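You operate a simulated robot arm through the tools that you are given. There is no shell and no other tool.

Carry out the task below with a simulated robot arm. There is one attempt and no reset: what you move stays moved.

Task
Run the screw till the hose reaches the catch tray, then halt it and switch the drive off.
Fine: use Run and Halt on the cream control box; halt before the tray is full; leave the heat knob as it is.

It is judged by the outcome, as a careful person would: the job done as asked, and still so three seconds after it is handed in. It fails if anything else is knocked over, pushed out of place, dropped, spilled or broken.

Robot
A 7-joint arm with a two-finger parallel gripper, fixed in place. Base frame: the origin is at the foot of the arm, x ahead of it, y to its left, z up. Readings come in mm, degrees, newtons and seconds.
With the tool pointing down near the work surface it reaches from about 200 to 660 mm from the base axis. Its first joint turns from -66.0 to 66.0 degrees. Payload 1.57 kg.
The TCP is the grasp point between the finger pads, 30 mm short of the fingertips. In the tool frame z runs along the fingers and y along their closing line. The gripper opens to 110 mm. The fingers are 24 mm wide and 12 mm thick; the gripper's body (48 by 112 mm) begins 78 mm behind the TCP.
Orientation is that of the tool frame in the base frame, as [roll, pitch, yaw] about the fixed x, y, z axes, in that order (R = Rz(yaw) Ry(pitch) Rx(roll)). With the fingers straight down and closing along the base's y, the tool's x points along the base's -x, its y along +y and its z along -z.

Tools
- The arm moves only by the tool send_rows. Its argument "steps" is a list of rows, each a list of 3 entries, a list of its own where there are three numbers: the shift along the base's x, y, z in units of 100 mm (1.0 is 100 mm), then the turn, a rotation vector about the base's x, y, z in units of 120 degrees (1.0 is 120 degrees), then the opening, from 0 (shut) to 1 (fully open). In form: [[[x, y, z], [rx, ry, rz], gripper], ...]. A call has 1 to 20 rows; each row is the pose to reach, as a shift and turn from the pose commanded when the call began. A call with a number of a shift or a turn outside -1 to 1 is refused whole. Each row takes 0.2 s and may step no farther than 50 mm and 8.6 degrees from the row before; otherwise, or with a gripper value out of range, the whole call is refused. Where a pose cannot be reached the arm comes as near as it can. A force on the tool above 70 N (or 10 N above the force at the start of the call, whichever is more), or a blocked arm, ends the call early, and 0.2 s more pass. The fingers move at their own pace (about 108 mm/s each) and stop on an object; they squeeze with about 34 N. The grip force told is the motor's: it shows also when the fingers shut on nothing. Time passes only in rows, and 0.2 s behind the last, so rows that repeat a pose let the fingers close. It gives the time, the measured TCP pose, the force on the tool (base axes), the opening and the grip force at its end, in the units of the frame above (readings bear some noise), with the torque about the TCP (base axes, N m) and any sound that the robot's microphone picked up.
- Cameras (640 x 400 px; columns grow to the right, rows downward): "scene" is fixed at [133, -368.7, 1426.4]; the picture's right is [0.97, -0.24, 0.00], its down [-0.09, -0.35, -0.93] and it looks along [0.22, 0.91, -0.36] (base axes); focal length 326 px, centre (320, 200). "wrist" rides on the gripper at [70, 16, -141] in the tool frame; the picture's right is [-0.23, 0.97, 0.00], its down [-0.86, -0.20, -0.48] and it looks along [-0.47, -0.11, 0.88] (tool axes); focal length 222 px, centre (320, 200). There is no depth. A picture from a camera that has moved, and an enlarged one, comes with that camera's place and axes in the base frame and with its lens.
- capture(camera): a new picture of that camera. It takes no simulated time.
- zoom(camera, box): a new picture of the part [left, top, right, bottom] of that camera's present view, enlarged. It takes no simulated time.
- hand_in(): hands the job in; it is judged then, once.

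Nothing tells you positions but the pictures and the camera data. Unless the task says otherwise, let go and move clear before handing in.

The tools are called as a command line: name --argument value ..., lists and objects as JSON in quotes. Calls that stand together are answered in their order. send_rows: Moves the arm, as the interface text tells. Its arguments: {"type":"object","properties":{"steps":{"type":"array"}},"required":["steps"]} The other tools are called the same way: capture (camera) takes a picture; zoom (camera, box) takes an enlarged picture of a part of a camera's view; hand_in () hands the job in.

At the start:

```text
time: 0.0
eef_pos: [356.6, -55.1, 1305.2]
tcp_rot: [-180.0, 0.0, 180.0]
contact_force: [0.1, -0.4, 0.2]
moment: [0.02, 0.01, 0.01]
finger_gap: 109.9
grasp_force: 0.1
```

scene: 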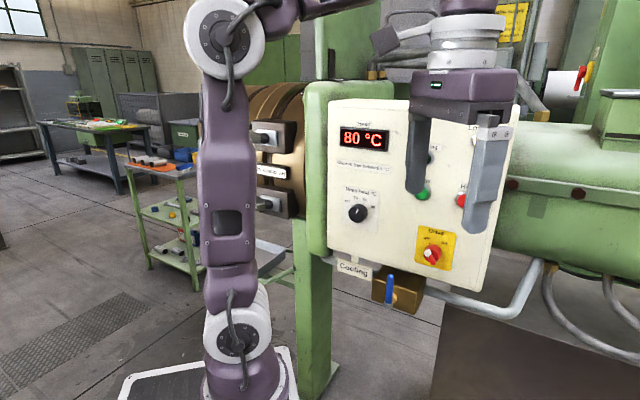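
wrist: 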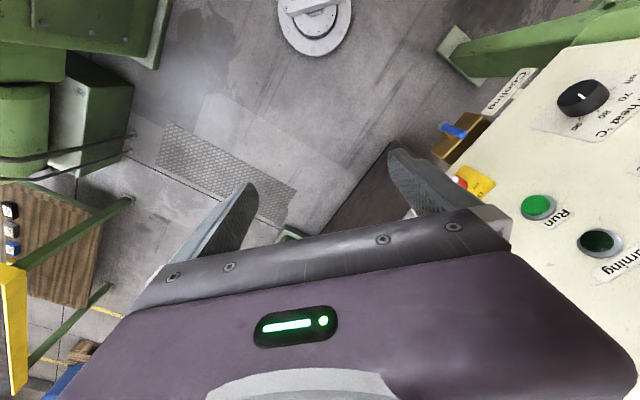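

I see a cream control box with Run (green), Halt (red), a heat knob and a red/yellow drive switch, beyond the gripper; the arm is hanging in front of it. I'll take enlarged pictures to read the panel and find the hose and tray.

zoom --camera "scene" --box '[320, 80, 520, 300]'

zoom --camera "scene" --box '[420, 200, 640, 400]'

zoom --camera "scene" --box '[220, 60, 340, 300]'

zoom --camera "wrist" --box '[380, 0, 640, 400]'

```text
1.82 times, centred on (420, 190) of scene
camera zoom: at [133.0, -368.7, 1426.4], right [0.97, -0.24, 0.0], down [-0.09, -0.35, -0.93], along [0.22, 0.91, -0.36], focal length 592 px, centre (138, 218)
```

zoom: 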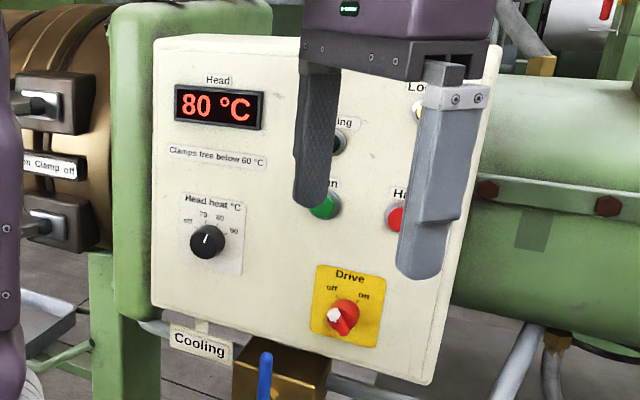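

```text
2.00 times, centred on (530, 300) of scene
camera zoom: at [133.0, -368.7, 1426.4], right [0.97, -0.24, 0.0], down [-0.09, -0.35, -0.93], along [0.22, 0.91, -0.36], focal length 651 px, centre (-100, 0)
```

zoom: 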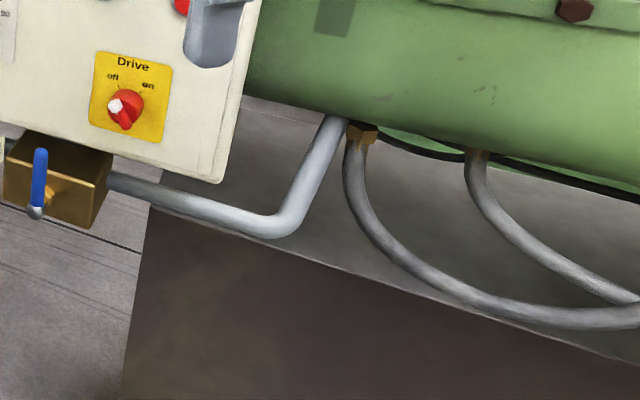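

```text
1.67 times, centred on (280, 180) of scene
camera zoom: at [133.0, -368.7, 1426.4], right [0.97, -0.24, 0.0], down [-0.09, -0.35, -0.93], along [0.22, 0.91, -0.36], focal length 542 px, centre (387, 233)
```

zoom: 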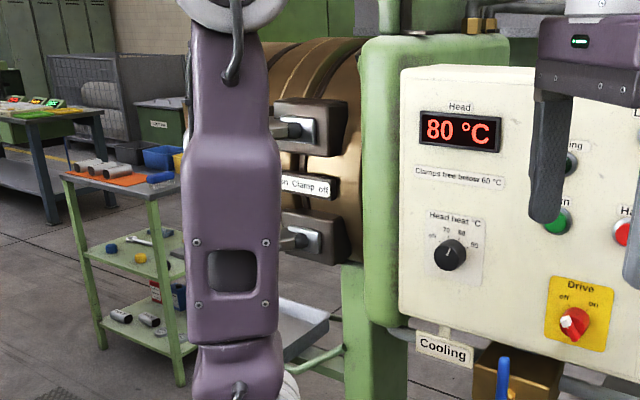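

```text
1.00 times, centred on (510, 200) of wrist (not enlarged: the box is as wide or as high as the picture)
camera zoom: at [286.6, -38.1, 1446.7], right [0.23, 0.97, 0.0], down [0.86, -0.2, 0.48], along [0.47, -0.11, -0.88], focal length 222 px, centre (130, 200)
```

zoom: 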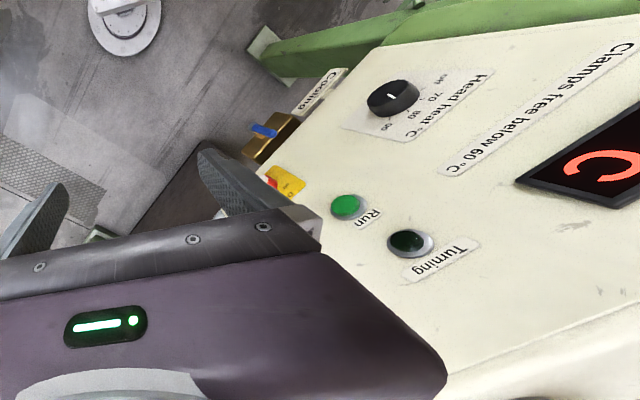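

The panel seems to face back and slightly left of the arm, with Run near (495, 203, 1194). I'll look closer at the Drive switch, the head and the tray before moving.

zoom --camera "scene" --box '[405, 220, 465, 280]'

zoom --camera "scene" --box '[240, 70, 310, 170]'

zoom --camera "scene" --box '[250, 180, 330, 320]'

zoom --camera "scene" --box '[120, 130, 220, 300]'

zoom --camera "scene" --box '[400, 100, 520, 220]'

```text
6.67 times, centred on (435, 250) of scene
camera zoom: at [133.0, -368.7, 1426.4], right [0.97, -0.24, 0.0], down [-0.09, -0.35, -0.93], along [0.22, 0.91, -0.36], focal length 2170 px, centre (-447, -133)
```

zoom: 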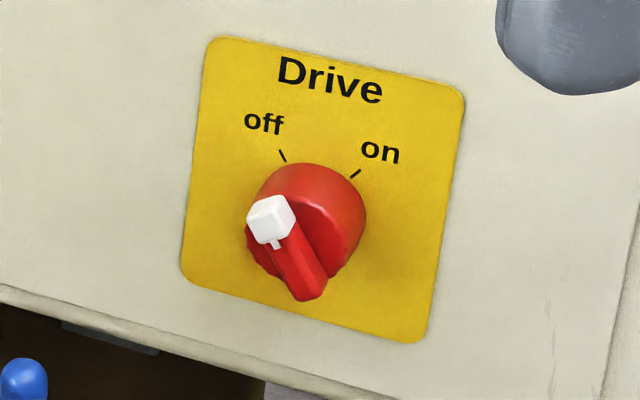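

```text
4.00 times, centred on (275, 120) of scene
camera zoom: at [133.0, -368.7, 1426.4], right [0.97, -0.24, 0.0], down [-0.09, -0.35, -0.93], along [0.22, 0.91, -0.36], focal length 1302 px, centre (500, 520)
```

zoom: 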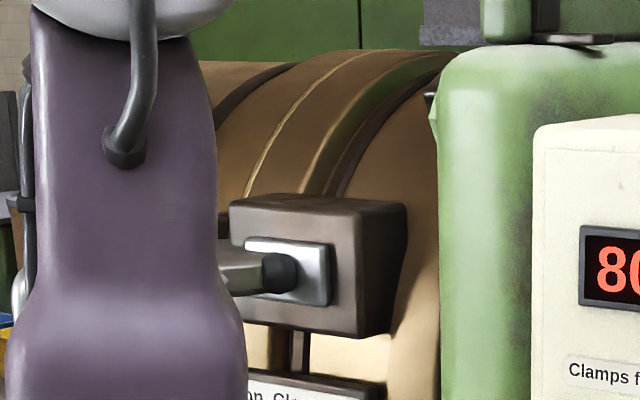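

```text
2.86 times, centred on (290, 250) of scene
camera zoom: at [133.0, -368.7, 1426.4], right [0.97, -0.24, 0.0], down [-0.09, -0.35, -0.93], along [0.22, 0.91, -0.36], focal length 930 px, centre (406, 57)
```

zoom: 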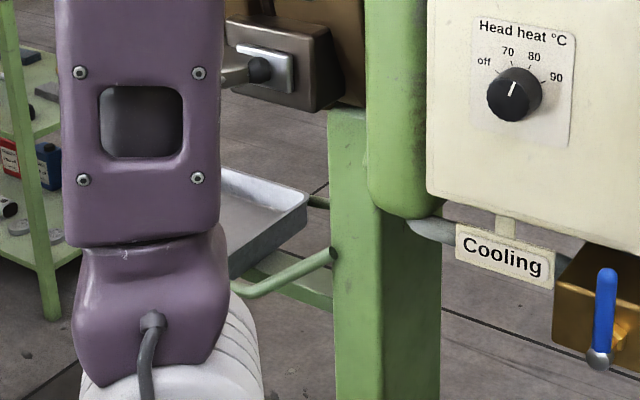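

```text
2.35 times, centred on (170, 215) of scene
camera zoom: at [133.0, -368.7, 1426.4], right [0.97, -0.24, 0.0], down [-0.09, -0.35, -0.93], along [0.22, 0.91, -0.36], focal length 766 px, centre (673, 165)
```

zoom: 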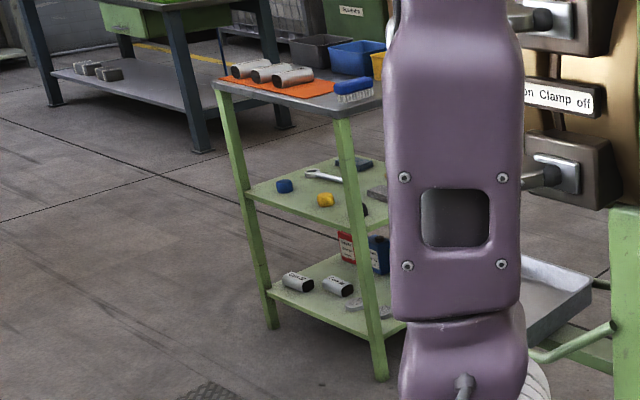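

```text
3.33 times, centred on (460, 160) of scene
camera zoom: at [133.0, -368.7, 1426.4], right [0.97, -0.24, 0.0], down [-0.09, -0.35, -0.93], along [0.22, 0.91, -0.36], focal length 1085 px, centre (-147, 333)
```

zoom: 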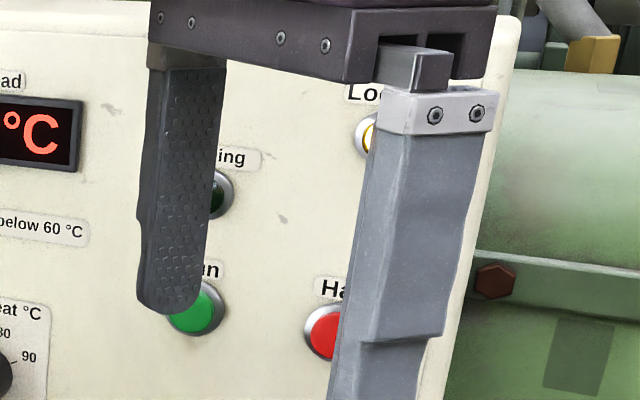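

The panel is vertical and faces about (-0.71, -0.71, 0), and the Drive pointer appears to be at "off". I'll turn the tool in place to point at the panel, half-way first, and check with pictures.

send_rows --steps '[[[0, 0, 0], [0.059, -0.0244, -0.0244], 0.5], [[0, 0, 0], [0.118, -0.0489, -0.0489], 0.2], [[0, 0, 0], [0.1769, -0.0733, -0.0733], 0], [[0, 0, 0], [0.2359, -0.0977, -0.0977], 0], [[0, 0, 0], [0.2949, -0.1221, -0.1221], 0], [[0, 0, 0], [0.3539, -0.1466, -0.1466], 0]]'

```text
time: 1.4
eef_pos: [356.9, -54.2, 1304.2]
tcp_rot: [134.9, 9.4, 157.4]
contact_force: [-0.2, 0.4, 0.7]
moment: [0.02, 0.04, -0.01]
finger_gap: 0.1
grasp_force: 21.6
```

The tool turned half-way without contact. I'll look at both views before finishing the turn.

capture --camera "scene"

capture --camera "wrist"

```text
taken
```

scene: 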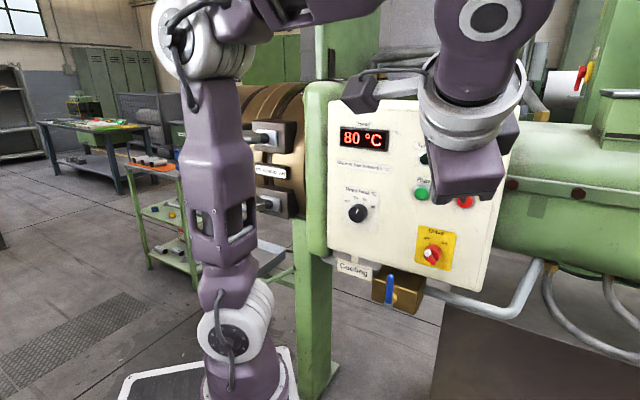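

```text
taken
camera wrist: at [242.1, -103.1, 1403.6], right [0.37, 0.59, 0.72], down [0.56, -0.75, 0.33], along [0.74, 0.28, -0.61], focal length 222 px, centre (320, 200)
```

wrist: 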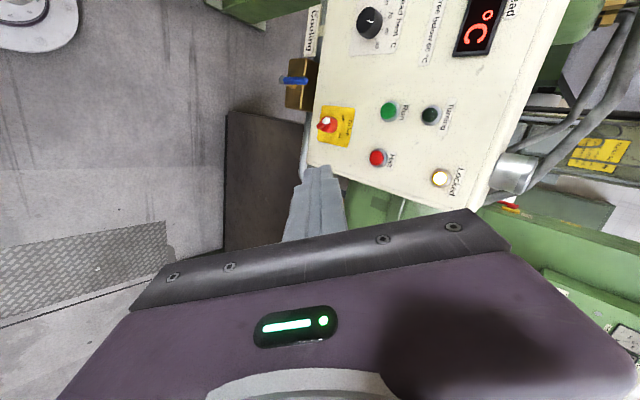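

The tool camera now sees the whole panel: Run, Halt, Turning (dark), Locked (lit), the heat knob and Drive. I'll enlarge both views to measure the positions.

zoom --camera "wrist" --box '[290, 0, 490, 200]'

zoom --camera "scene" --box '[330, 140, 490, 280]'

zoom --camera "scene" --box '[230, 80, 330, 300]'

```text
2.00 times, centred on (390, 100) of wrist
camera zoom: at [242.1, -103.1, 1403.6], right [0.37, 0.59, 0.72], down [0.56, -0.75, 0.33], along [0.74, 0.28, -0.61], focal length 444 px, centre (180, 400)
```

zoom: 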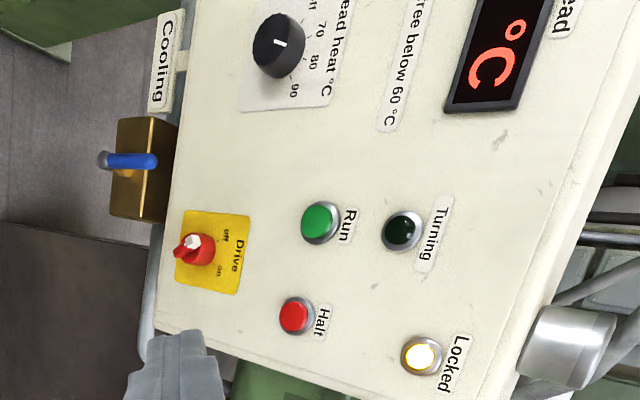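

```text
2.86 times, centred on (410, 210) of scene
camera zoom: at [133.0, -368.7, 1426.4], right [0.97, -0.24, 0.0], down [-0.09, -0.35, -0.93], along [0.22, 0.91, -0.36], focal length 930 px, centre (63, 171)
```

zoom: 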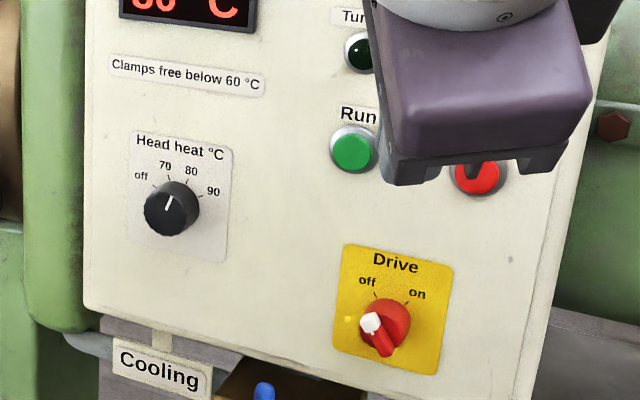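

```text
1.82 times, centred on (280, 190) of scene
camera zoom: at [133.0, -368.7, 1426.4], right [0.97, -0.24, 0.0], down [-0.09, -0.35, -0.93], along [0.22, 0.91, -0.36], focal length 592 px, centre (393, 218)
```

zoom: 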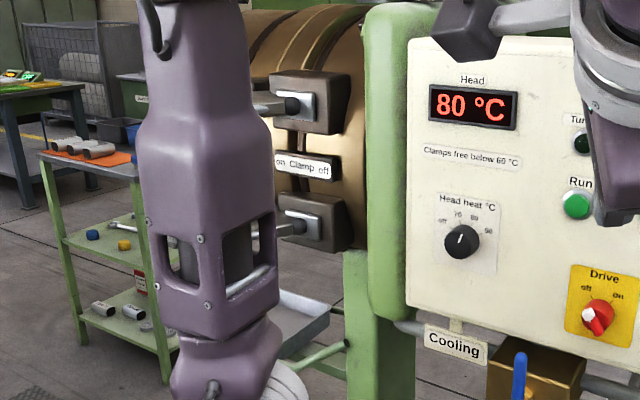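

Triangulating both views puts Run near (500, 213, 1188), Halt near (560, 150, 1189) and the Drive knob axis near (530, 185, 1062), with its pointer about 40° left, at "off". I'll turn the tool to point straight at the panel with the camera below, moving towards the Drive knob but staying well short of it.

send_rows --steps '[[[0.04, 0.08, -0.08], [-0.012, -0.0602, 0.0141], 0], [[0.08, 0.16, -0.16], [-0.0239, -0.1204, 0.0283], 0], [[0.12, 0.24, -0.24], [-0.0359, -0.1806, 0.0424], 0], [[0.16, 0.32, -0.32], [-0.0479, -0.2408, 0.0565], 0], [[0.2, 0.4, -0.4], [-0.0599, -0.301, 0.0706], 0], [[0.24, 0.48, -0.48], [-0.0718, -0.3613, 0.0848], 0.2], [[0.28, 0.56, -0.56], [-0.0838, -0.4215, 0.0989], 0.3], [[0.32, 0.64, -0.64], [-0.0958, -0.4817, 0.113], 0.4], [[0.36, 0.72, -0.72], [-0.1078, -0.5419, 0.1271], 0.4], [[0.4, 0.8, -0.8], [-0.1197, -0.6021, 0.1413], 0.4], [[0.44, 0.88, -0.88], [-0.1317, -0.6623, 0.1554], 0.4]]'

capture --camera "scene"

capture --camera "wrist"

```text
time: 3.8
eef_pos: [401.3, 33.8, 1217.2]
tcp_rot: [-0.7, 89.9, 44.1]
contact_force: [0.0, 0.6, -0.2]
moment: [0.0, -0.02, -0.01]
finger_gap: 44.2
grasp_force: 0.0
```

```text
taken
```

scene: 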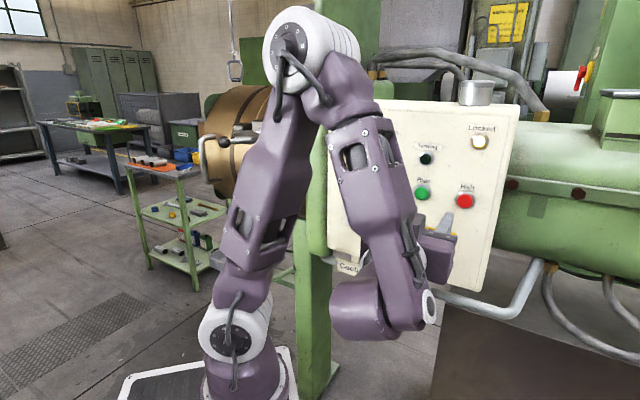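

```text
taken
camera wrist: at [289.4, -53.9, 1147.4], right [-0.69, 0.69, 0.23], down [-0.2, -0.48, 0.85], along [0.7, 0.54, 0.47], focal length 222 px, centre (320, 200)
```

wrist: 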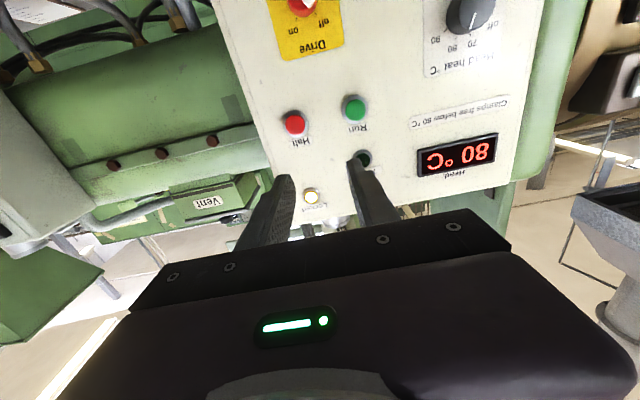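

The tool now points squarely at the panel and the reach was fine. I'll enlarge both views to refine the knob and button positions and to see the head's outlet and tray.

zoom --camera "wrist" --box '[250, 0, 410, 100]'

zoom --camera "wrist" --box '[260, 80, 420, 220]'

zoom --camera "scene" --box '[130, 70, 330, 300]'

zoom --camera "scene" --box '[380, 100, 520, 300]'

```text
4.00 times, centred on (330, 50) of wrist
camera zoom: at [289.4, -53.9, 1147.4], right [-0.69, 0.69, 0.23], down [-0.2, -0.48, 0.85], along [0.7, 0.54, 0.47], focal length 888 px, centre (280, 800)
```

zoom: 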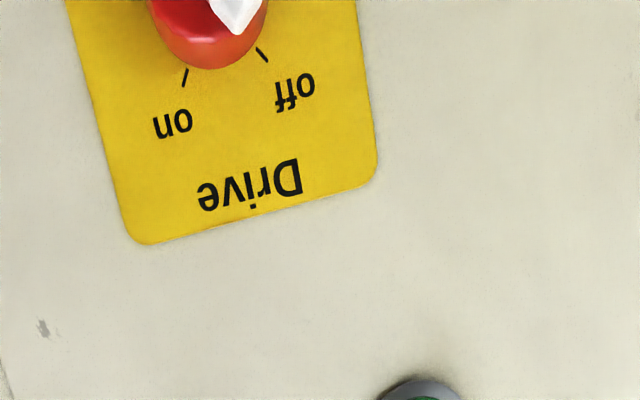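

```text
2.86 times, centred on (340, 150) of wrist
camera zoom: at [289.4, -53.9, 1147.4], right [-0.69, 0.69, 0.23], down [-0.2, -0.48, 0.85], along [0.7, 0.54, 0.47], focal length 635 px, centre (263, 343)
```

zoom: 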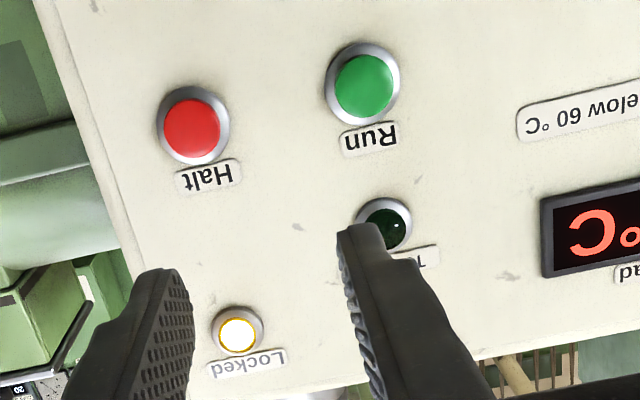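

```text
1.74 times, centred on (230, 185) of scene
camera zoom: at [132.9, -368.7, 1426.4], right [0.97, -0.24, 0.0], down [-0.09, -0.35, -0.93], along [0.22, 0.91, -0.36], focal length 566 px, centre (476, 226)
```

zoom: 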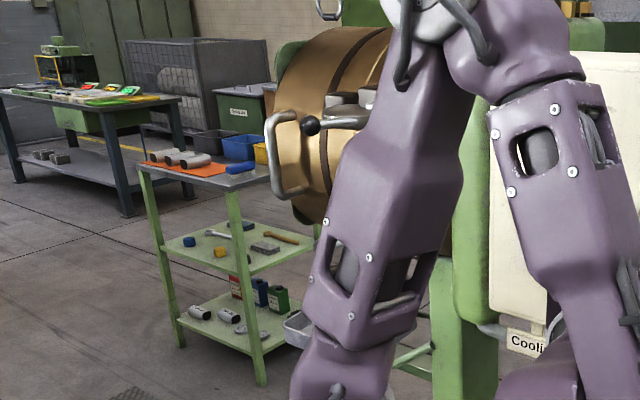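

```text
2.00 times, centred on (450, 200) of scene
camera zoom: at [132.9, -368.7, 1426.4], right [0.97, -0.24, 0.0], down [-0.09, -0.35, -0.93], along [0.22, 0.91, -0.36], focal length 651 px, centre (60, 200)
```

zoom: 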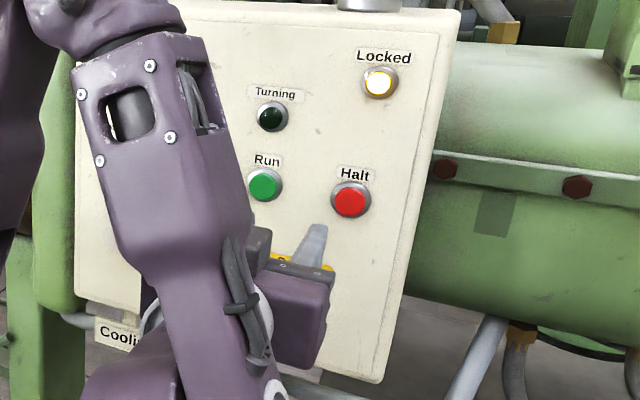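

Panel face is at about 500 mm along the panel normal, with the Drive knob axis near (527, 181, 1066) and its bar about 38–40° left of vertical. I'll lower towards it while rolling the fingers 40° to straddle the bar, still standing off.

send_rows --steps '[[[0.03, 0.05, -0.17], [-0.0393, -0.0393, 0], 0.5], [[0.06, 0.1, -0.34], [-0.0786, -0.0786, 0], 0.5], [[0.09, 0.15, -0.51], [-0.1179, -0.1179, 0], 0.5], [[0.12, 0.2, -0.68], [-0.1571, -0.1571, 0], 0.5], [[0.15, 0.25, -0.85], [-0.1964, -0.1964, 0], 0.5], [[0.18, 0.3, -1.0], [-0.2357, -0.2357, 0], 0.5]]'

send_rows --steps '[[[0.0, 0.0, -0.17], [0, 0, 0], 0.5], [[0.0, 0.0, -0.34], [0, 0, 0], 0.5], [[0.0, 0.0, -0.5], [0, 0, 0], 0.5], [[0.0, 0.0, -0.5], [0, 0, 0], 0.5]]'

capture --camera "scene"

capture --camera "wrist"

```text
time: 5.2
eef_pos: [467.4, 130.9, 1219.3]
tcp_rot: [-90.6, 50.1, -45.7]
contact_force: [0.7, 0.4, 1.1]
moment: [0.01, -0.02, -0.01]
finger_gap: 55.1
grasp_force: 0.1
out of reach, approached as far as the arm can: row 2, 3, 4, 5, 6
```

```text
time: 6.2
eef_pos: [486.3, 149.3, 1199.5]
tcp_rot: [-90.2, 50.0, -45.1]
contact_force: [0.8, -0.2, -0.9]
moment: [0.02, -0.04, 0.01]
finger_gap: 55.1
grasp_force: 0.1
out of reach, approached as far as the arm can: row 1, 2, 3, 4
```

```text
taken
```

scene: 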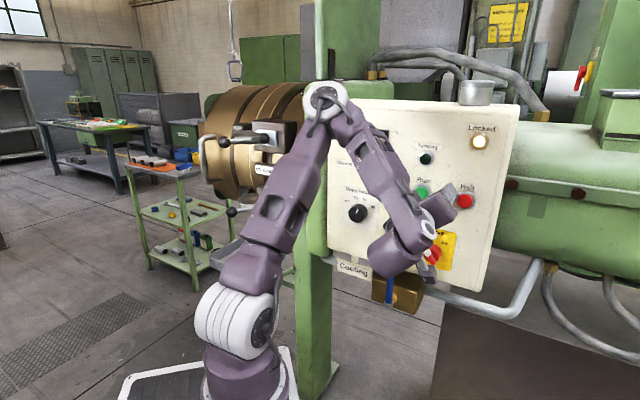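

```text
taken
camera wrist: at [409.6, 27.2, 1136.0], right [-0.63, 0.63, -0.45], down [-0.62, -0.06, 0.78], along [0.47, 0.77, 0.43], focal length 222 px, centre (320, 200)
```

wrist: 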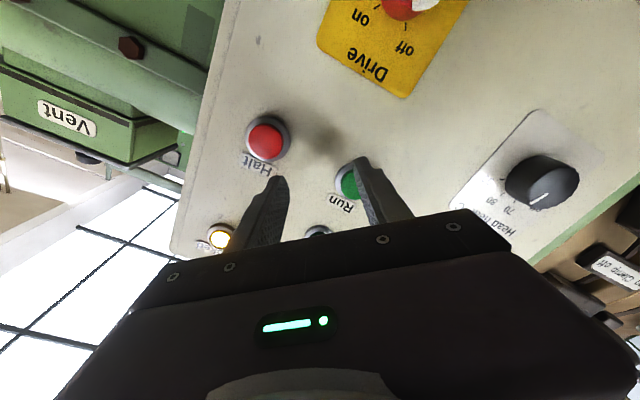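

The low standoff pose was out of the arm's reach (folded too close), so the arm drifted towards the panel; the fingertips are about 20 mm short of it. I'll hold one step to learn how the commanded pose is kept before moving out.

send_rows --steps '[[[0, 0, 0], [0, 0, 0], 0.5]]'

```text
time: 6.6
eef_pos: [486.8, 149.4, 1199.1]
tcp_rot: [-90.1, 50.1, -45.2]
contact_force: [-0.4, -0.6, -0.6]
moment: [0.01, 0.01, 0.02]
finger_gap: 55.0
grasp_force: 0.1
```

The commanded pose is the reached one, so shifts start from here. I'll back off from the panel slightly while lowering in small steps to find what is reachable.

send_rows --steps '[[[-0.06, -0.06, -0.1], [0, 0, 0], 0.5], [[-0.12, -0.12, -0.2], [0, 0, 0], 0.5]]'

```text
time: 7.2
eef_pos: [487.0, 150.0, 1198.6]
tcp_rot: [-90.2, 50.0, -45.1]
contact_force: [-0.6, 0.4, -0.1]
moment: [0.02, -0.02, 0.03]
finger_gap: 54.8
grasp_force: 0.1
out of reach, approached as far as the arm can: row 1, 2
```

Backing off and lowering both fail with this roll, so the roll may be using up the last wrist joint. I'll undo the roll while backing away from the panel and see.

send_rows --steps '[[[-0.05, -0.05, 0.0], [0.0471, 0.0471, 0], 0.5], [[-0.1, -0.1, 0.0], [0.0942, 0.0942, 0], 0.5], [[-0.15, -0.15, 0.0], [0.1414, 0.1414, 0], 0.5], [[-0.2, -0.2, 0.0], [0.1886, 0.1886, 0], 0.5], [[-0.25, -0.25, 0.0], [0.2357, 0.2357, 0], 0.5]]'

```text
time: 8.4
eef_pos: [461.8, 124.6, 1200.8]
tcp_rot: [82.1, 89.9, 127.1]
contact_force: [0.2, 0.3, 0.0]
moment: [-0.02, 0.0, 0.01]
finger_gap: 54.9
grasp_force: 0.1
```

With the roll undone the arm reaches everything. I'll lower straight down from here with the fingertips well clear of the panel.

send_rows --steps '[[[-0.05, -0.05, -0.2], [0, 0, 0], 0.5], [[-0.1, -0.1, -0.4], [0, 0, 0], 0.5], [[-0.12, -0.12, -0.6], [0, 0, 0], 0.5], [[-0.12, -0.12, -0.8], [0, 0, 0], 0.5], [[-0.12, -0.12, -1.0], [0, 0, 0], 0.5]]'

capture --camera "scene"

capture --camera "wrist"

```text
time: 9.6
eef_pos: [467.6, 114.0, 1118.9]
tcp_rot: [159.9, 89.9, -155.1]
contact_force: [0.6, 0.3, 0.1]
moment: [-0.01, -0.01, -0.01]
finger_gap: 55.1
grasp_force: 0.0
out of reach, approached as far as the arm can: row 2, 3, 4, 5
```

```text
taken
```

scene: 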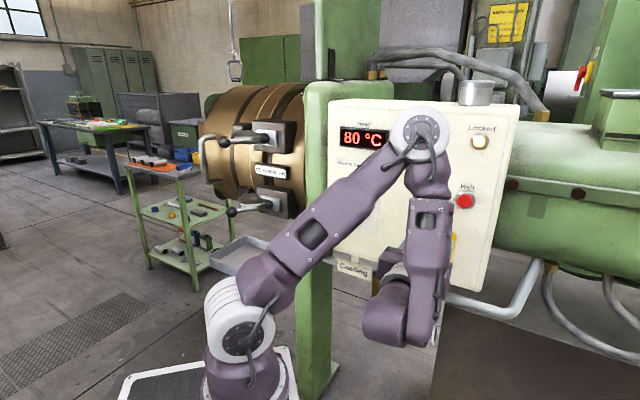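

```text
taken
camera wrist: at [354.9, 27.0, 1050.0], right [-0.69, 0.69, 0.23], down [-0.2, -0.48, 0.86], along [0.7, 0.54, 0.46], focal length 222 px, centre (320, 200)
```

wrist: 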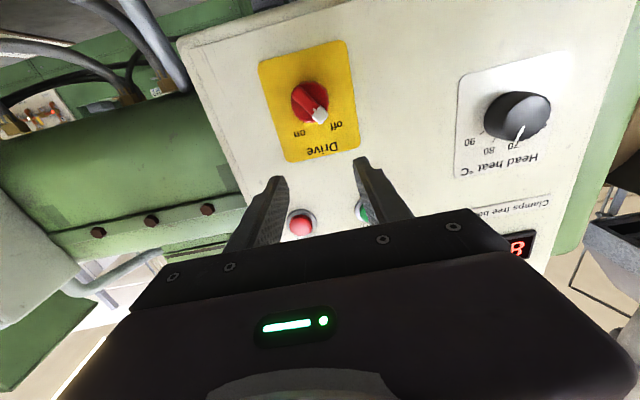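

This posture is close to the wrist's bending limit, though it nicely leaves the head and tray visible to the scene camera. I'll zoom on the Drive knob and the tray before choosing a tilted-down approach.

zoom --camera "wrist" --box '[250, 40, 370, 170]'

zoom --camera "scene" --box '[130, 80, 330, 290]'

```text
3.08 times, centred on (310, 105) of wrist
camera zoom: at [354.9, 27.0, 1050.0], right [-0.69, 0.69, 0.23], down [-0.2, -0.48, 0.86], along [0.7, 0.54, 0.46], focal length 684 px, centre (351, 492)
```

zoom: 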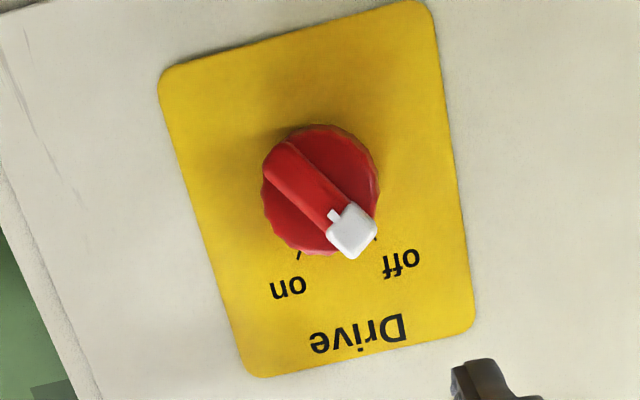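

```text
1.90 times, centred on (230, 185) of scene
camera zoom: at [133.0, -368.7, 1426.4], right [0.97, -0.24, 0.0], down [-0.09, -0.35, -0.93], along [0.22, 0.91, -0.36], focal length 620 px, centre (491, 229)
```

zoom: 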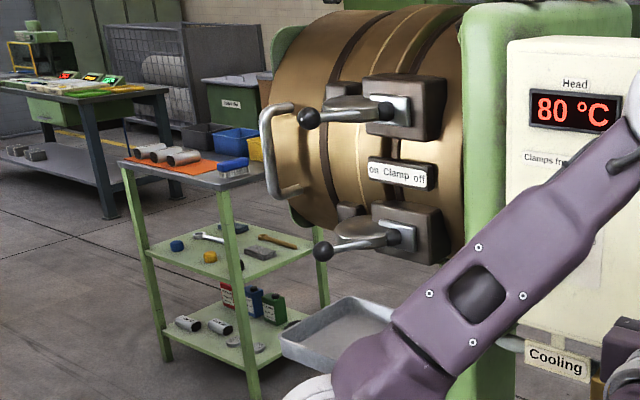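

The knob is a fluted cylinder with a raised bar about 36° left of vertical: axis at about (519, 165) in front of the panel plane, height 1065, bar front about 35 mm off the panel. I'll tilt the tool 45° downwards, which eases the wrist, staying clear of the knob.

send_rows --steps '[[[-0.02, -0.01, 0.0], [-0.0442, 0.0442, 0], 0.4], [[-0.04, -0.02, 0.0], [-0.0884, 0.0884, 0], 0.4], [[-0.06, -0.03, 0.0], [-0.1326, 0.1326, 0], 0.4], [[-0.08, -0.04, 0.0], [-0.1768, 0.1768, 0], 0.4], [[-0.1, -0.045, 0.0], [-0.221, 0.221, 0], 0.4], [[-0.11, -0.045, 0.0], [-0.2652, 0.2652, 0], 0.4]]'

send_rows --steps '[[[0, 0, -0.1], [0, 0, 0], 0.4], [[0, 0, -0.2], [0, 0, 0], 0.4], [[0, 0, -0.3], [0, 0, 0], 0.4], [[0, 0, -0.41], [0, 0, 0], 0.4]]'

capture --camera "scene"

capture --camera "wrist"

```text
time: 11.0
eef_pos: [455.2, 111.6, 1120.0]
tcp_rot: [-179.7, 45.0, -134.9]
contact_force: [0.4, 0.9, 0.7]
moment: [-0.03, -0.01, -0.01]
finger_gap: 43.9
grasp_force: 0.0
```

```text
time: 12.0
eef_pos: [454.7, 110.8, 1078.7]
tcp_rot: [180.0, 45.0, -135.0]
contact_force: [-0.1, 0.3, -0.6]
moment: [0.0, 0.02, 0.02]
finger_gap: 44.1
grasp_force: 0.1
```

```text
taken
```

scene: 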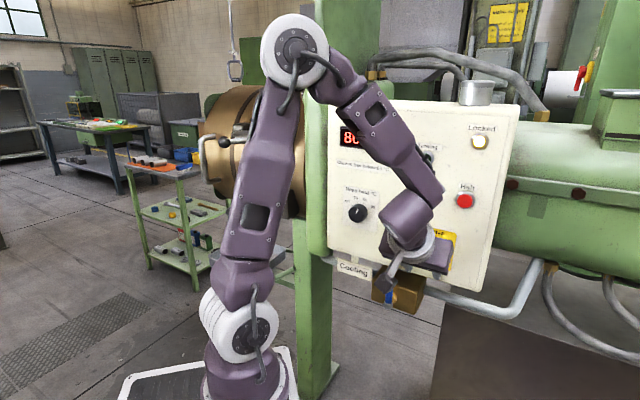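

```text
taken
camera wrist: at [337.9, 17.1, 1129.6], right [-0.58, 0.8, 0.16], down [0.33, 0.05, 0.94], along [0.75, 0.6, -0.29], focal length 222 px, centre (320, 200)
```

wrist: 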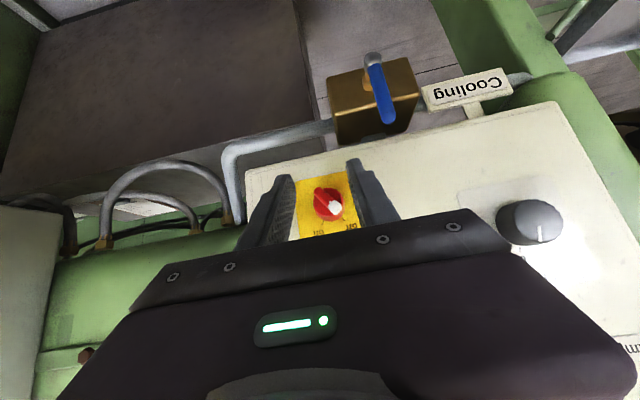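

The tilted pose is reachable and the open fingers sit either side of the knob in view. I'll swing the tool 36° to line the finger pads up with the bar, still 40 mm in front of it.

send_rows --steps '[[[-0.008, 0.008, -0.007], [-0.0424, -0.0424, 0], 0.4], [[-0.015, 0.015, -0.014], [-0.0849, -0.0849, 0], 0.4], [[-0.023, 0.023, -0.02], [-0.1273, -0.1273, 0], 0.4], [[-0.03, 0.03, -0.027], [-0.1697, -0.1697, 0], 0.4], [[-0.038, 0.038, -0.034], [-0.2121, -0.2121, 0], 0.4]]'

capture --camera "scene"

capture --camera "wrist"

```text
time: 13.2
eef_pos: [481.1, 88.9, 1056.8]
tcp_rot: [-134.3, 35.2, -104.9]
contact_force: [-1.0, 0.3, 0.5]
moment: [0.0, 0.03, -0.01]
finger_gap: 43.9
grasp_force: 0.0
out of reach, approached as far as the arm can: row 4, 5
```

```text
taken
```

scene: 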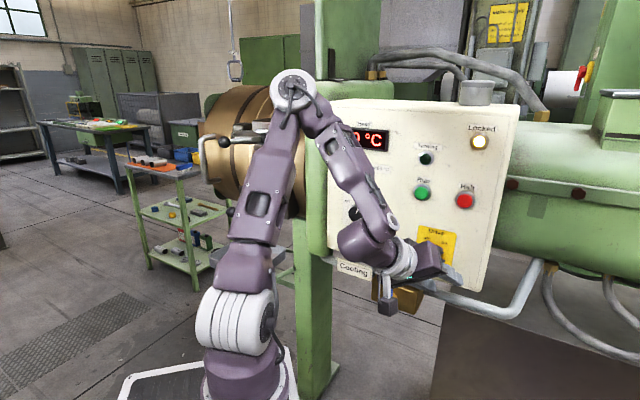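

```text
taken
camera wrist: at [344.8, 14.1, 1088.4], right [-0.51, 0.74, -0.44], down [-0.09, 0.46, 0.88], along [0.86, 0.49, -0.17], focal length 222 px, centre (320, 200)
```

wrist: 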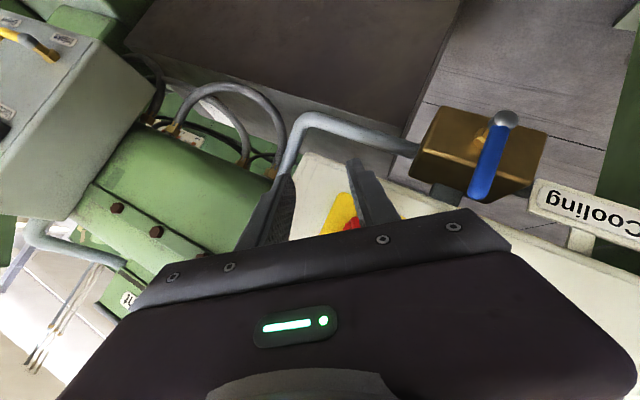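

The last wrist joint stops the swing at about 22° in that direction, and the arm slid right instead. I'll go back to an 18° swing in front of the knob, which was reachable, and turn the rest by pushing.

send_rows --steps '[[[-0.06, 0.11, 0.07], [0.0354, 0.0354, 0], 0.4], [[-0.12, 0.22, 0.14], [0.0707, 0.0707, 0], 0.4], [[-0.17, 0.339, 0.203], [0.1061, 0.1061, 0], 0.4], [[-0.17, 0.339, 0.203], [0.1061, 0.1061, 0], 0.4]]'

zoom --camera "wrist" --box '[220, 140, 420, 270]'

zoom --camera "scene" --box '[370, 180, 490, 310]'

```text
time: 14.2
eef_pos: [465.1, 121.8, 1076.5]
tcp_rot: [-155.4, 42.3, -118.0]
contact_force: [0.2, 0.5, 0.1]
moment: [0.04, 0.01, -0.01]
finger_gap: 43.6
grasp_force: 0.1
```

```text
3.08 times, centred on (320, 205) of wrist
camera zoom: at [336.8, 38.8, 1120.6], right [-0.58, 0.8, -0.15], down [0.12, 0.26, 0.96], along [0.81, 0.54, -0.24], focal length 684 px, centre (320, 185)
```

zoom: 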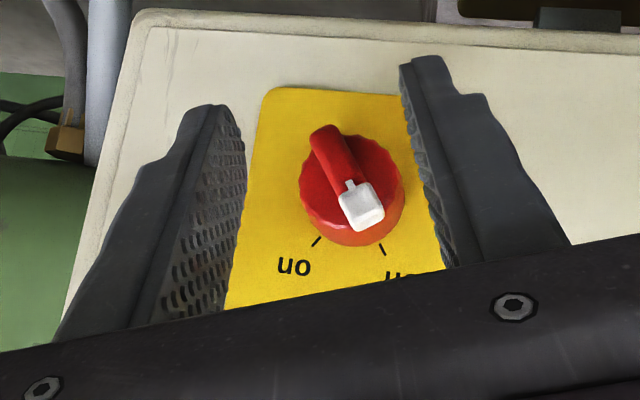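

```text
3.08 times, centred on (430, 245) of scene
camera zoom: at [133.0, -368.7, 1426.4], right [0.97, -0.24, 0.0], down [-0.09, -0.35, -0.93], along [0.22, 0.91, -0.36], focal length 1002 px, centre (-18, 62)
```

zoom: 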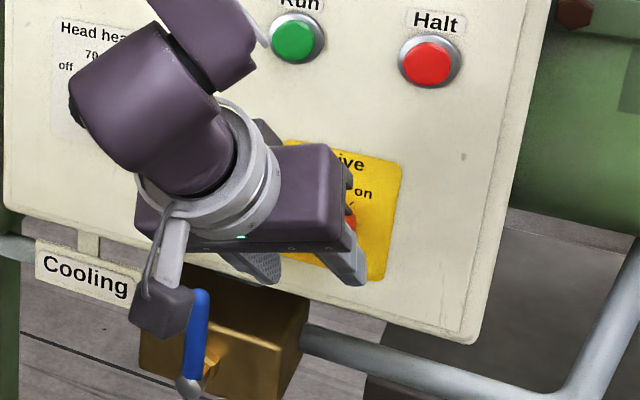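

The knob re-projects to axis (e 245, height 1065.5) with the bar front about 33 mm off the panel, agreeing across views. I'll slide the open fingers straight in until their tips sit beside the raised bar, short of the cylinder face.

send_rows --steps '[[[0.05, 0.05, 0], [0, 0, 0], 0.4], [[0.1, 0.1, 0], [0, 0, 0], 0.4], [[0.15, 0.15, 0], [0, 0, 0], 0.4], [[0.19, 0.2, 0], [0, 0, 0], 0.4], [[0.19, 0.2, 0], [0, 0, 0], 0.4]]'

zoom --camera "wrist" --box '[220, 140, 420, 270]'

zoom --camera "scene" --box '[390, 190, 490, 290]'

```text
time: 15.4
eef_pos: [483.9, 141.9, 1077.2]
tcp_rot: [-155.3, 42.2, -117.8]
contact_force: [0.2, -0.3, 0.5]
moment: [0.01, 0.02, -0.02]
finger_gap: 43.9
grasp_force: 0.1
```

```text
3.08 times, centred on (320, 205) of wrist
camera zoom: at [355.8, 59.2, 1120.3], right [-0.58, 0.8, -0.15], down [0.12, 0.26, 0.96], along [0.81, 0.54, -0.24], focal length 684 px, centre (320, 185)
```

zoom: 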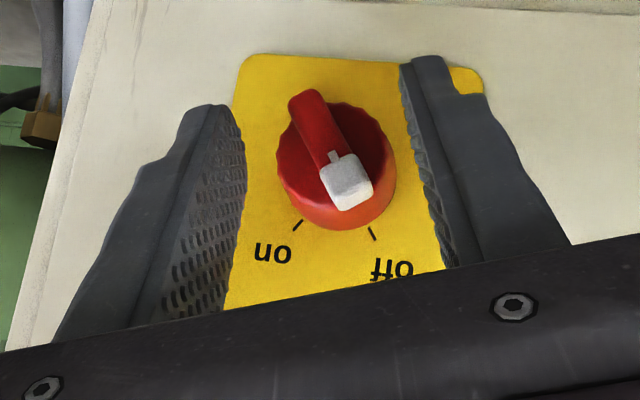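

```text
4.00 times, centred on (440, 240) of scene
camera zoom: at [133.0, -368.7, 1426.4], right [0.97, -0.24, 0.0], down [-0.09, -0.35, -0.93], along [0.22, 0.91, -0.36], focal length 1302 px, centre (-160, 40)
```

zoom: 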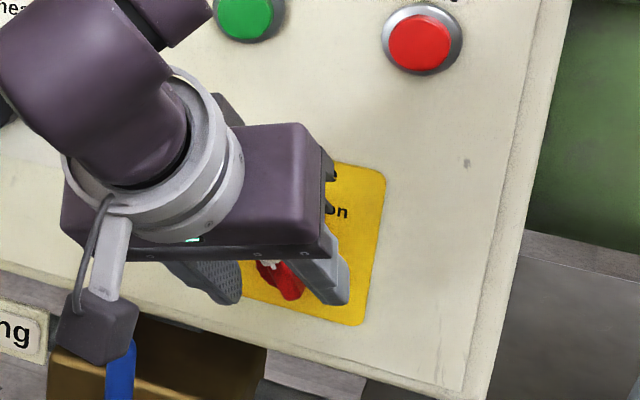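

Fingers now straddle the bar with no contact force. I'll close on it.

send_rows --steps '[[[0, 0, 0], [0, 0, 0], 0.2], [[0, 0, 0], [0, 0, 0], 0.1], [[0, 0, 0], [0, 0, 0], 0.0]]'

zoom --camera "wrist" --box '[220, 140, 420, 270]'

```text
time: 16.2
eef_pos: [483.6, 142.3, 1076.1]
tcp_rot: [-155.4, 42.2, -117.8]
contact_force: [-0.2, 2.6, -1.0]
moment: [0.03, 0.03, 0.08]
finger_gap: 30.6
grasp_force: 40.7
```

```text
3.08 times, centred on (320, 205) of wrist
camera zoom: at [355.7, 59.3, 1120.3], right [-0.58, 0.8, -0.15], down [0.12, 0.26, 0.96], along [0.81, 0.54, -0.24], focal length 684 px, centre (320, 185)
```

zoom: 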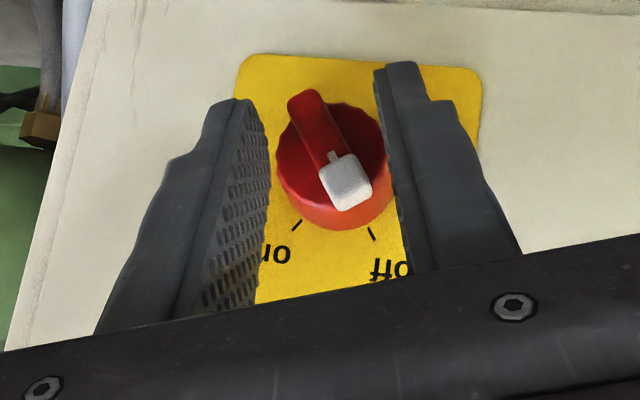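

The fingers closed on the knob's body at 30.6 mm with little side force, centred well. I'll turn it clockwise about its own axis by 24° first and check that it follows.

send_rows --steps '[[[0.0107, -0.0107, 0.0038], [0.0471, 0.0471, 0], 0.0], [[0.0217, -0.0217, 0.0054], [0.0943, 0.0943, 0], 0.0], [[0.0327, -0.0327, 0.0049], [0.1414, 0.1414, 0], 0.0]]'

zoom --camera "wrist" --box '[220, 140, 420, 270]'

```text
time: 17.0
eef_pos: [486.2, 136.6, 1076.1]
tcp_rot: [171.3, 44.4, -141.0]
contact_force: [-11.5, 0.0, -20.8]
moment: [-0.24, 0.32, 0.16]
finger_gap: 9.9
grasp_force: 27.8
```

```text
3.08 times, centred on (320, 205) of wrist
camera zoom: at [373.0, 40.5, 1129.7], right [-0.56, 0.79, 0.26], down [0.4, -0.02, 0.92], along [0.72, 0.62, -0.31], focal length 684 px, centre (320, 185)
```

zoom: 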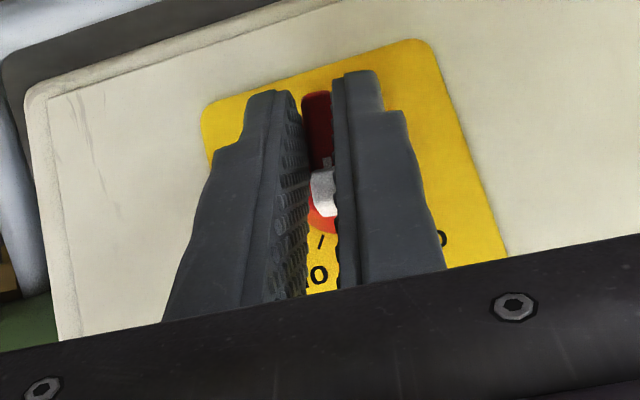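

The fingers slid off the body and are now clamped on the raised bar itself (9.9 mm), and it has turned past vertical with them. I'll keep turning clockwise about the axis, easing back about 1 mm.

send_rows --steps '[[[0.008, -0.014, -0.006], [0.0471, 0.0471, 0], 0.0], [[0.0144, -0.0284, -0.015], [0.0943, 0.0943, 0], 0.0], [[0.0243, -0.0383, -0.024], [0.1414, 0.1414, 0], 0.0]]'

zoom --camera "wrist" --box '[220, 140, 420, 270]'

capture --camera "scene"

```text
time: 17.8
eef_pos: [489.6, 135.8, 1075.8]
tcp_rot: [140.7, 37.7, -161.6]
contact_force: [-2.5, -1.1, -21.0]
moment: [-0.32, 0.19, 0.1]
finger_gap: 9.8
grasp_force: 27.8
```

```text
3.08 times, centred on (320, 205) of wrist
camera zoom: at [391.5, 21.7, 1127.8], right [-0.42, 0.65, 0.63], down [0.65, -0.27, 0.72], along [0.64, 0.71, -0.31], focal length 684 px, centre (320, 185)
```

zoom: 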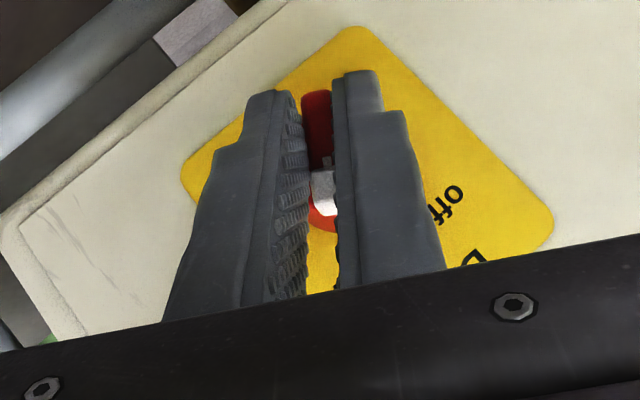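

```text
taken
```

scene: 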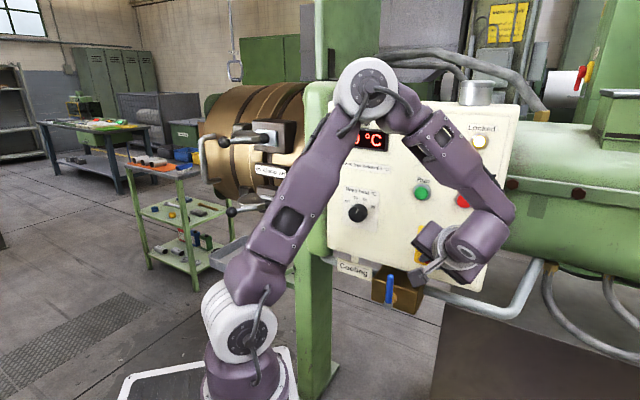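

It follows to about 30° right. I'll turn the last part to the "on" mark and watch the twisting load for the stop.

send_rows --steps '[[[0.0046, -0.0046, -0.012], [0.0236, 0.0236, 0], 0.0], [[0.0092, -0.0092, -0.019], [0.0471, 0.0471, 0], 0.0]]'

zoom --camera "wrist" --box '[220, 140, 420, 270]'

zoom --camera "scene" --box '[390, 190, 490, 290]'

```text
time: 18.4
eef_pos: [490.4, 132.7, 1075.3]
tcp_rot: [131.9, 34.1, -166.8]
contact_force: [-4.3, -8.6, 4.2]
moment: [-0.66, -0.42, 0.05]
finger_gap: 10.7
grasp_force: 27.7
```

```text
3.08 times, centred on (320, 205) of wrist
camera zoom: at [397.2, 15.6, 1124.0], right [-0.36, 0.59, 0.73], down [0.71, -0.34, 0.62], along [0.61, 0.74, -0.29], focal length 684 px, centre (320, 185)
```

zoom: 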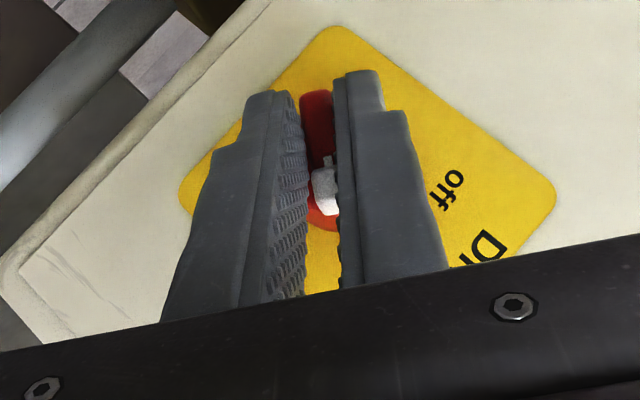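

```text
4.00 times, centred on (440, 240) of scene
camera zoom: at [132.8, -369.0, 1426.4], right [0.97, -0.24, 0.0], down [-0.09, -0.35, -0.93], along [0.22, 0.91, -0.36], focal length 1302 px, centre (-160, 40)
```

zoom: 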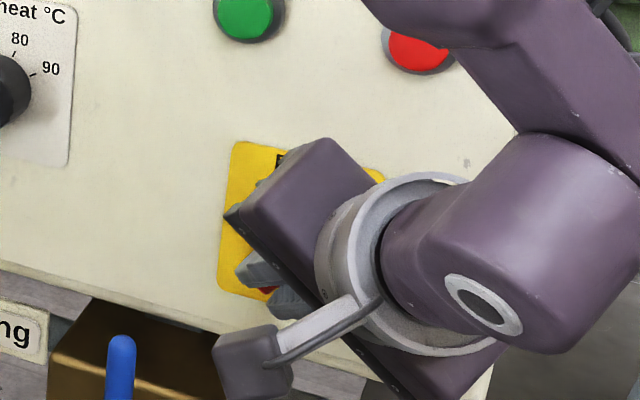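

The twist load jumped and the bar stopped following, so the knob is at its "on" stop. I'll ease the twist, open the fingers and back straight off the panel.

send_rows --steps '[[[0, 0, 0], [-0.018, -0.018, 0], 0.0], [[0, 0, 0], [-0.018, -0.018, 0], 0.3], [[0, 0, 0], [-0.018, -0.018, 0], 0.35], [[-0.1, -0.1, 0], [-0.018, -0.018, 0], 0.35], [[-0.2, -0.2, 0], [-0.018, -0.018, 0], 0.35], [[-0.3, -0.3, 0], [-0.018, -0.018, 0], 0.35]]'

capture --camera "scene"

capture --camera "wrist"

```text
time: 19.8
eef_pos: [460.5, 103.3, 1071.6]
tcp_rot: [135.3, 35.4, -164.8]
contact_force: [-0.6, 0.1, -0.1]
moment: [-0.01, 0.02, 0.04]
finger_gap: 38.5
grasp_force: 0.1
```

```text
taken
```

scene: 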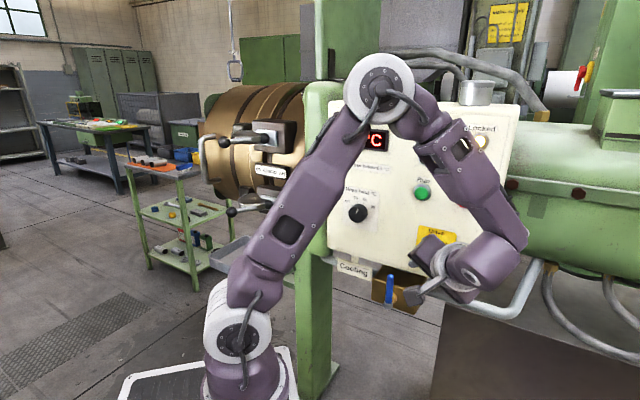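

```text
taken
camera wrist: at [365.7, -12.9, 1123.8], right [-0.39, 0.61, 0.69], down [0.69, -0.31, 0.66], along [0.62, 0.73, -0.3], focal length 222 px, centre (320, 200)
```

wrist: 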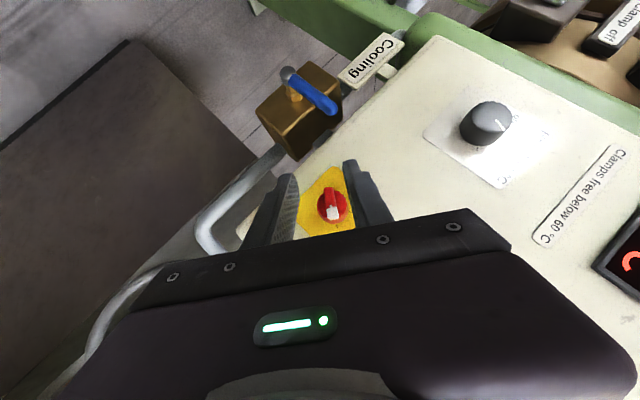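

Drive is now at "on". Keeping this posture, which leaves the head and tray visible to the scene camera, I'll close the fingers and rise to a standoff in front of Run.

send_rows --steps '[[[0, 0.03, 0.2], [0, 0, 0], 0.0], [[0, 0.07, 0.4], [0, 0, 0], 0.0], [[0, 0.12, 0.6], [0, 0, 0], 0.0], [[0, 0.18, 0.8], [0, 0, 0], 0.0], [[0, 0.25, 1.0], [0, 0, 0], 0.0]]'

capture --camera "scene"

capture --camera "wrist"

```text
time: 21.0
eef_pos: [461.4, 128.0, 1172.6]
tcp_rot: [135.3, 35.4, -164.8]
contact_force: [-0.5, 0.4, -0.3]
moment: [-0.01, 0.02, -0.01]
finger_gap: 0.0
grasp_force: 21.1
```

```text
taken
```

scene: 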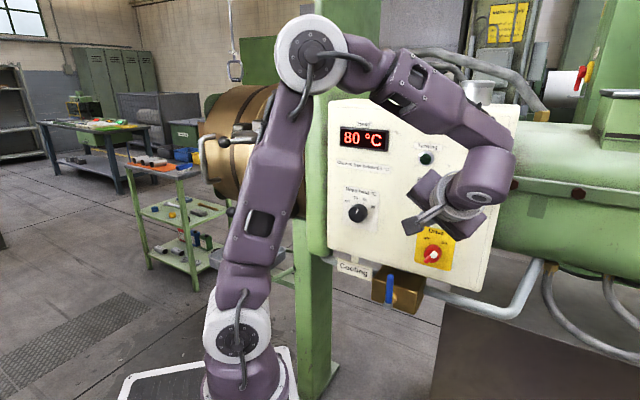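

```text
taken
camera wrist: at [366.3, 12.4, 1224.5], right [-0.39, 0.61, 0.69], down [0.69, -0.31, 0.66], along [0.62, 0.73, -0.3], focal length 222 px, centre (320, 200)
```

wrist: 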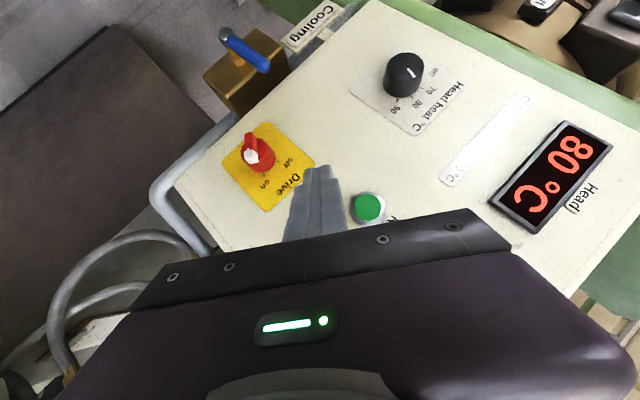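

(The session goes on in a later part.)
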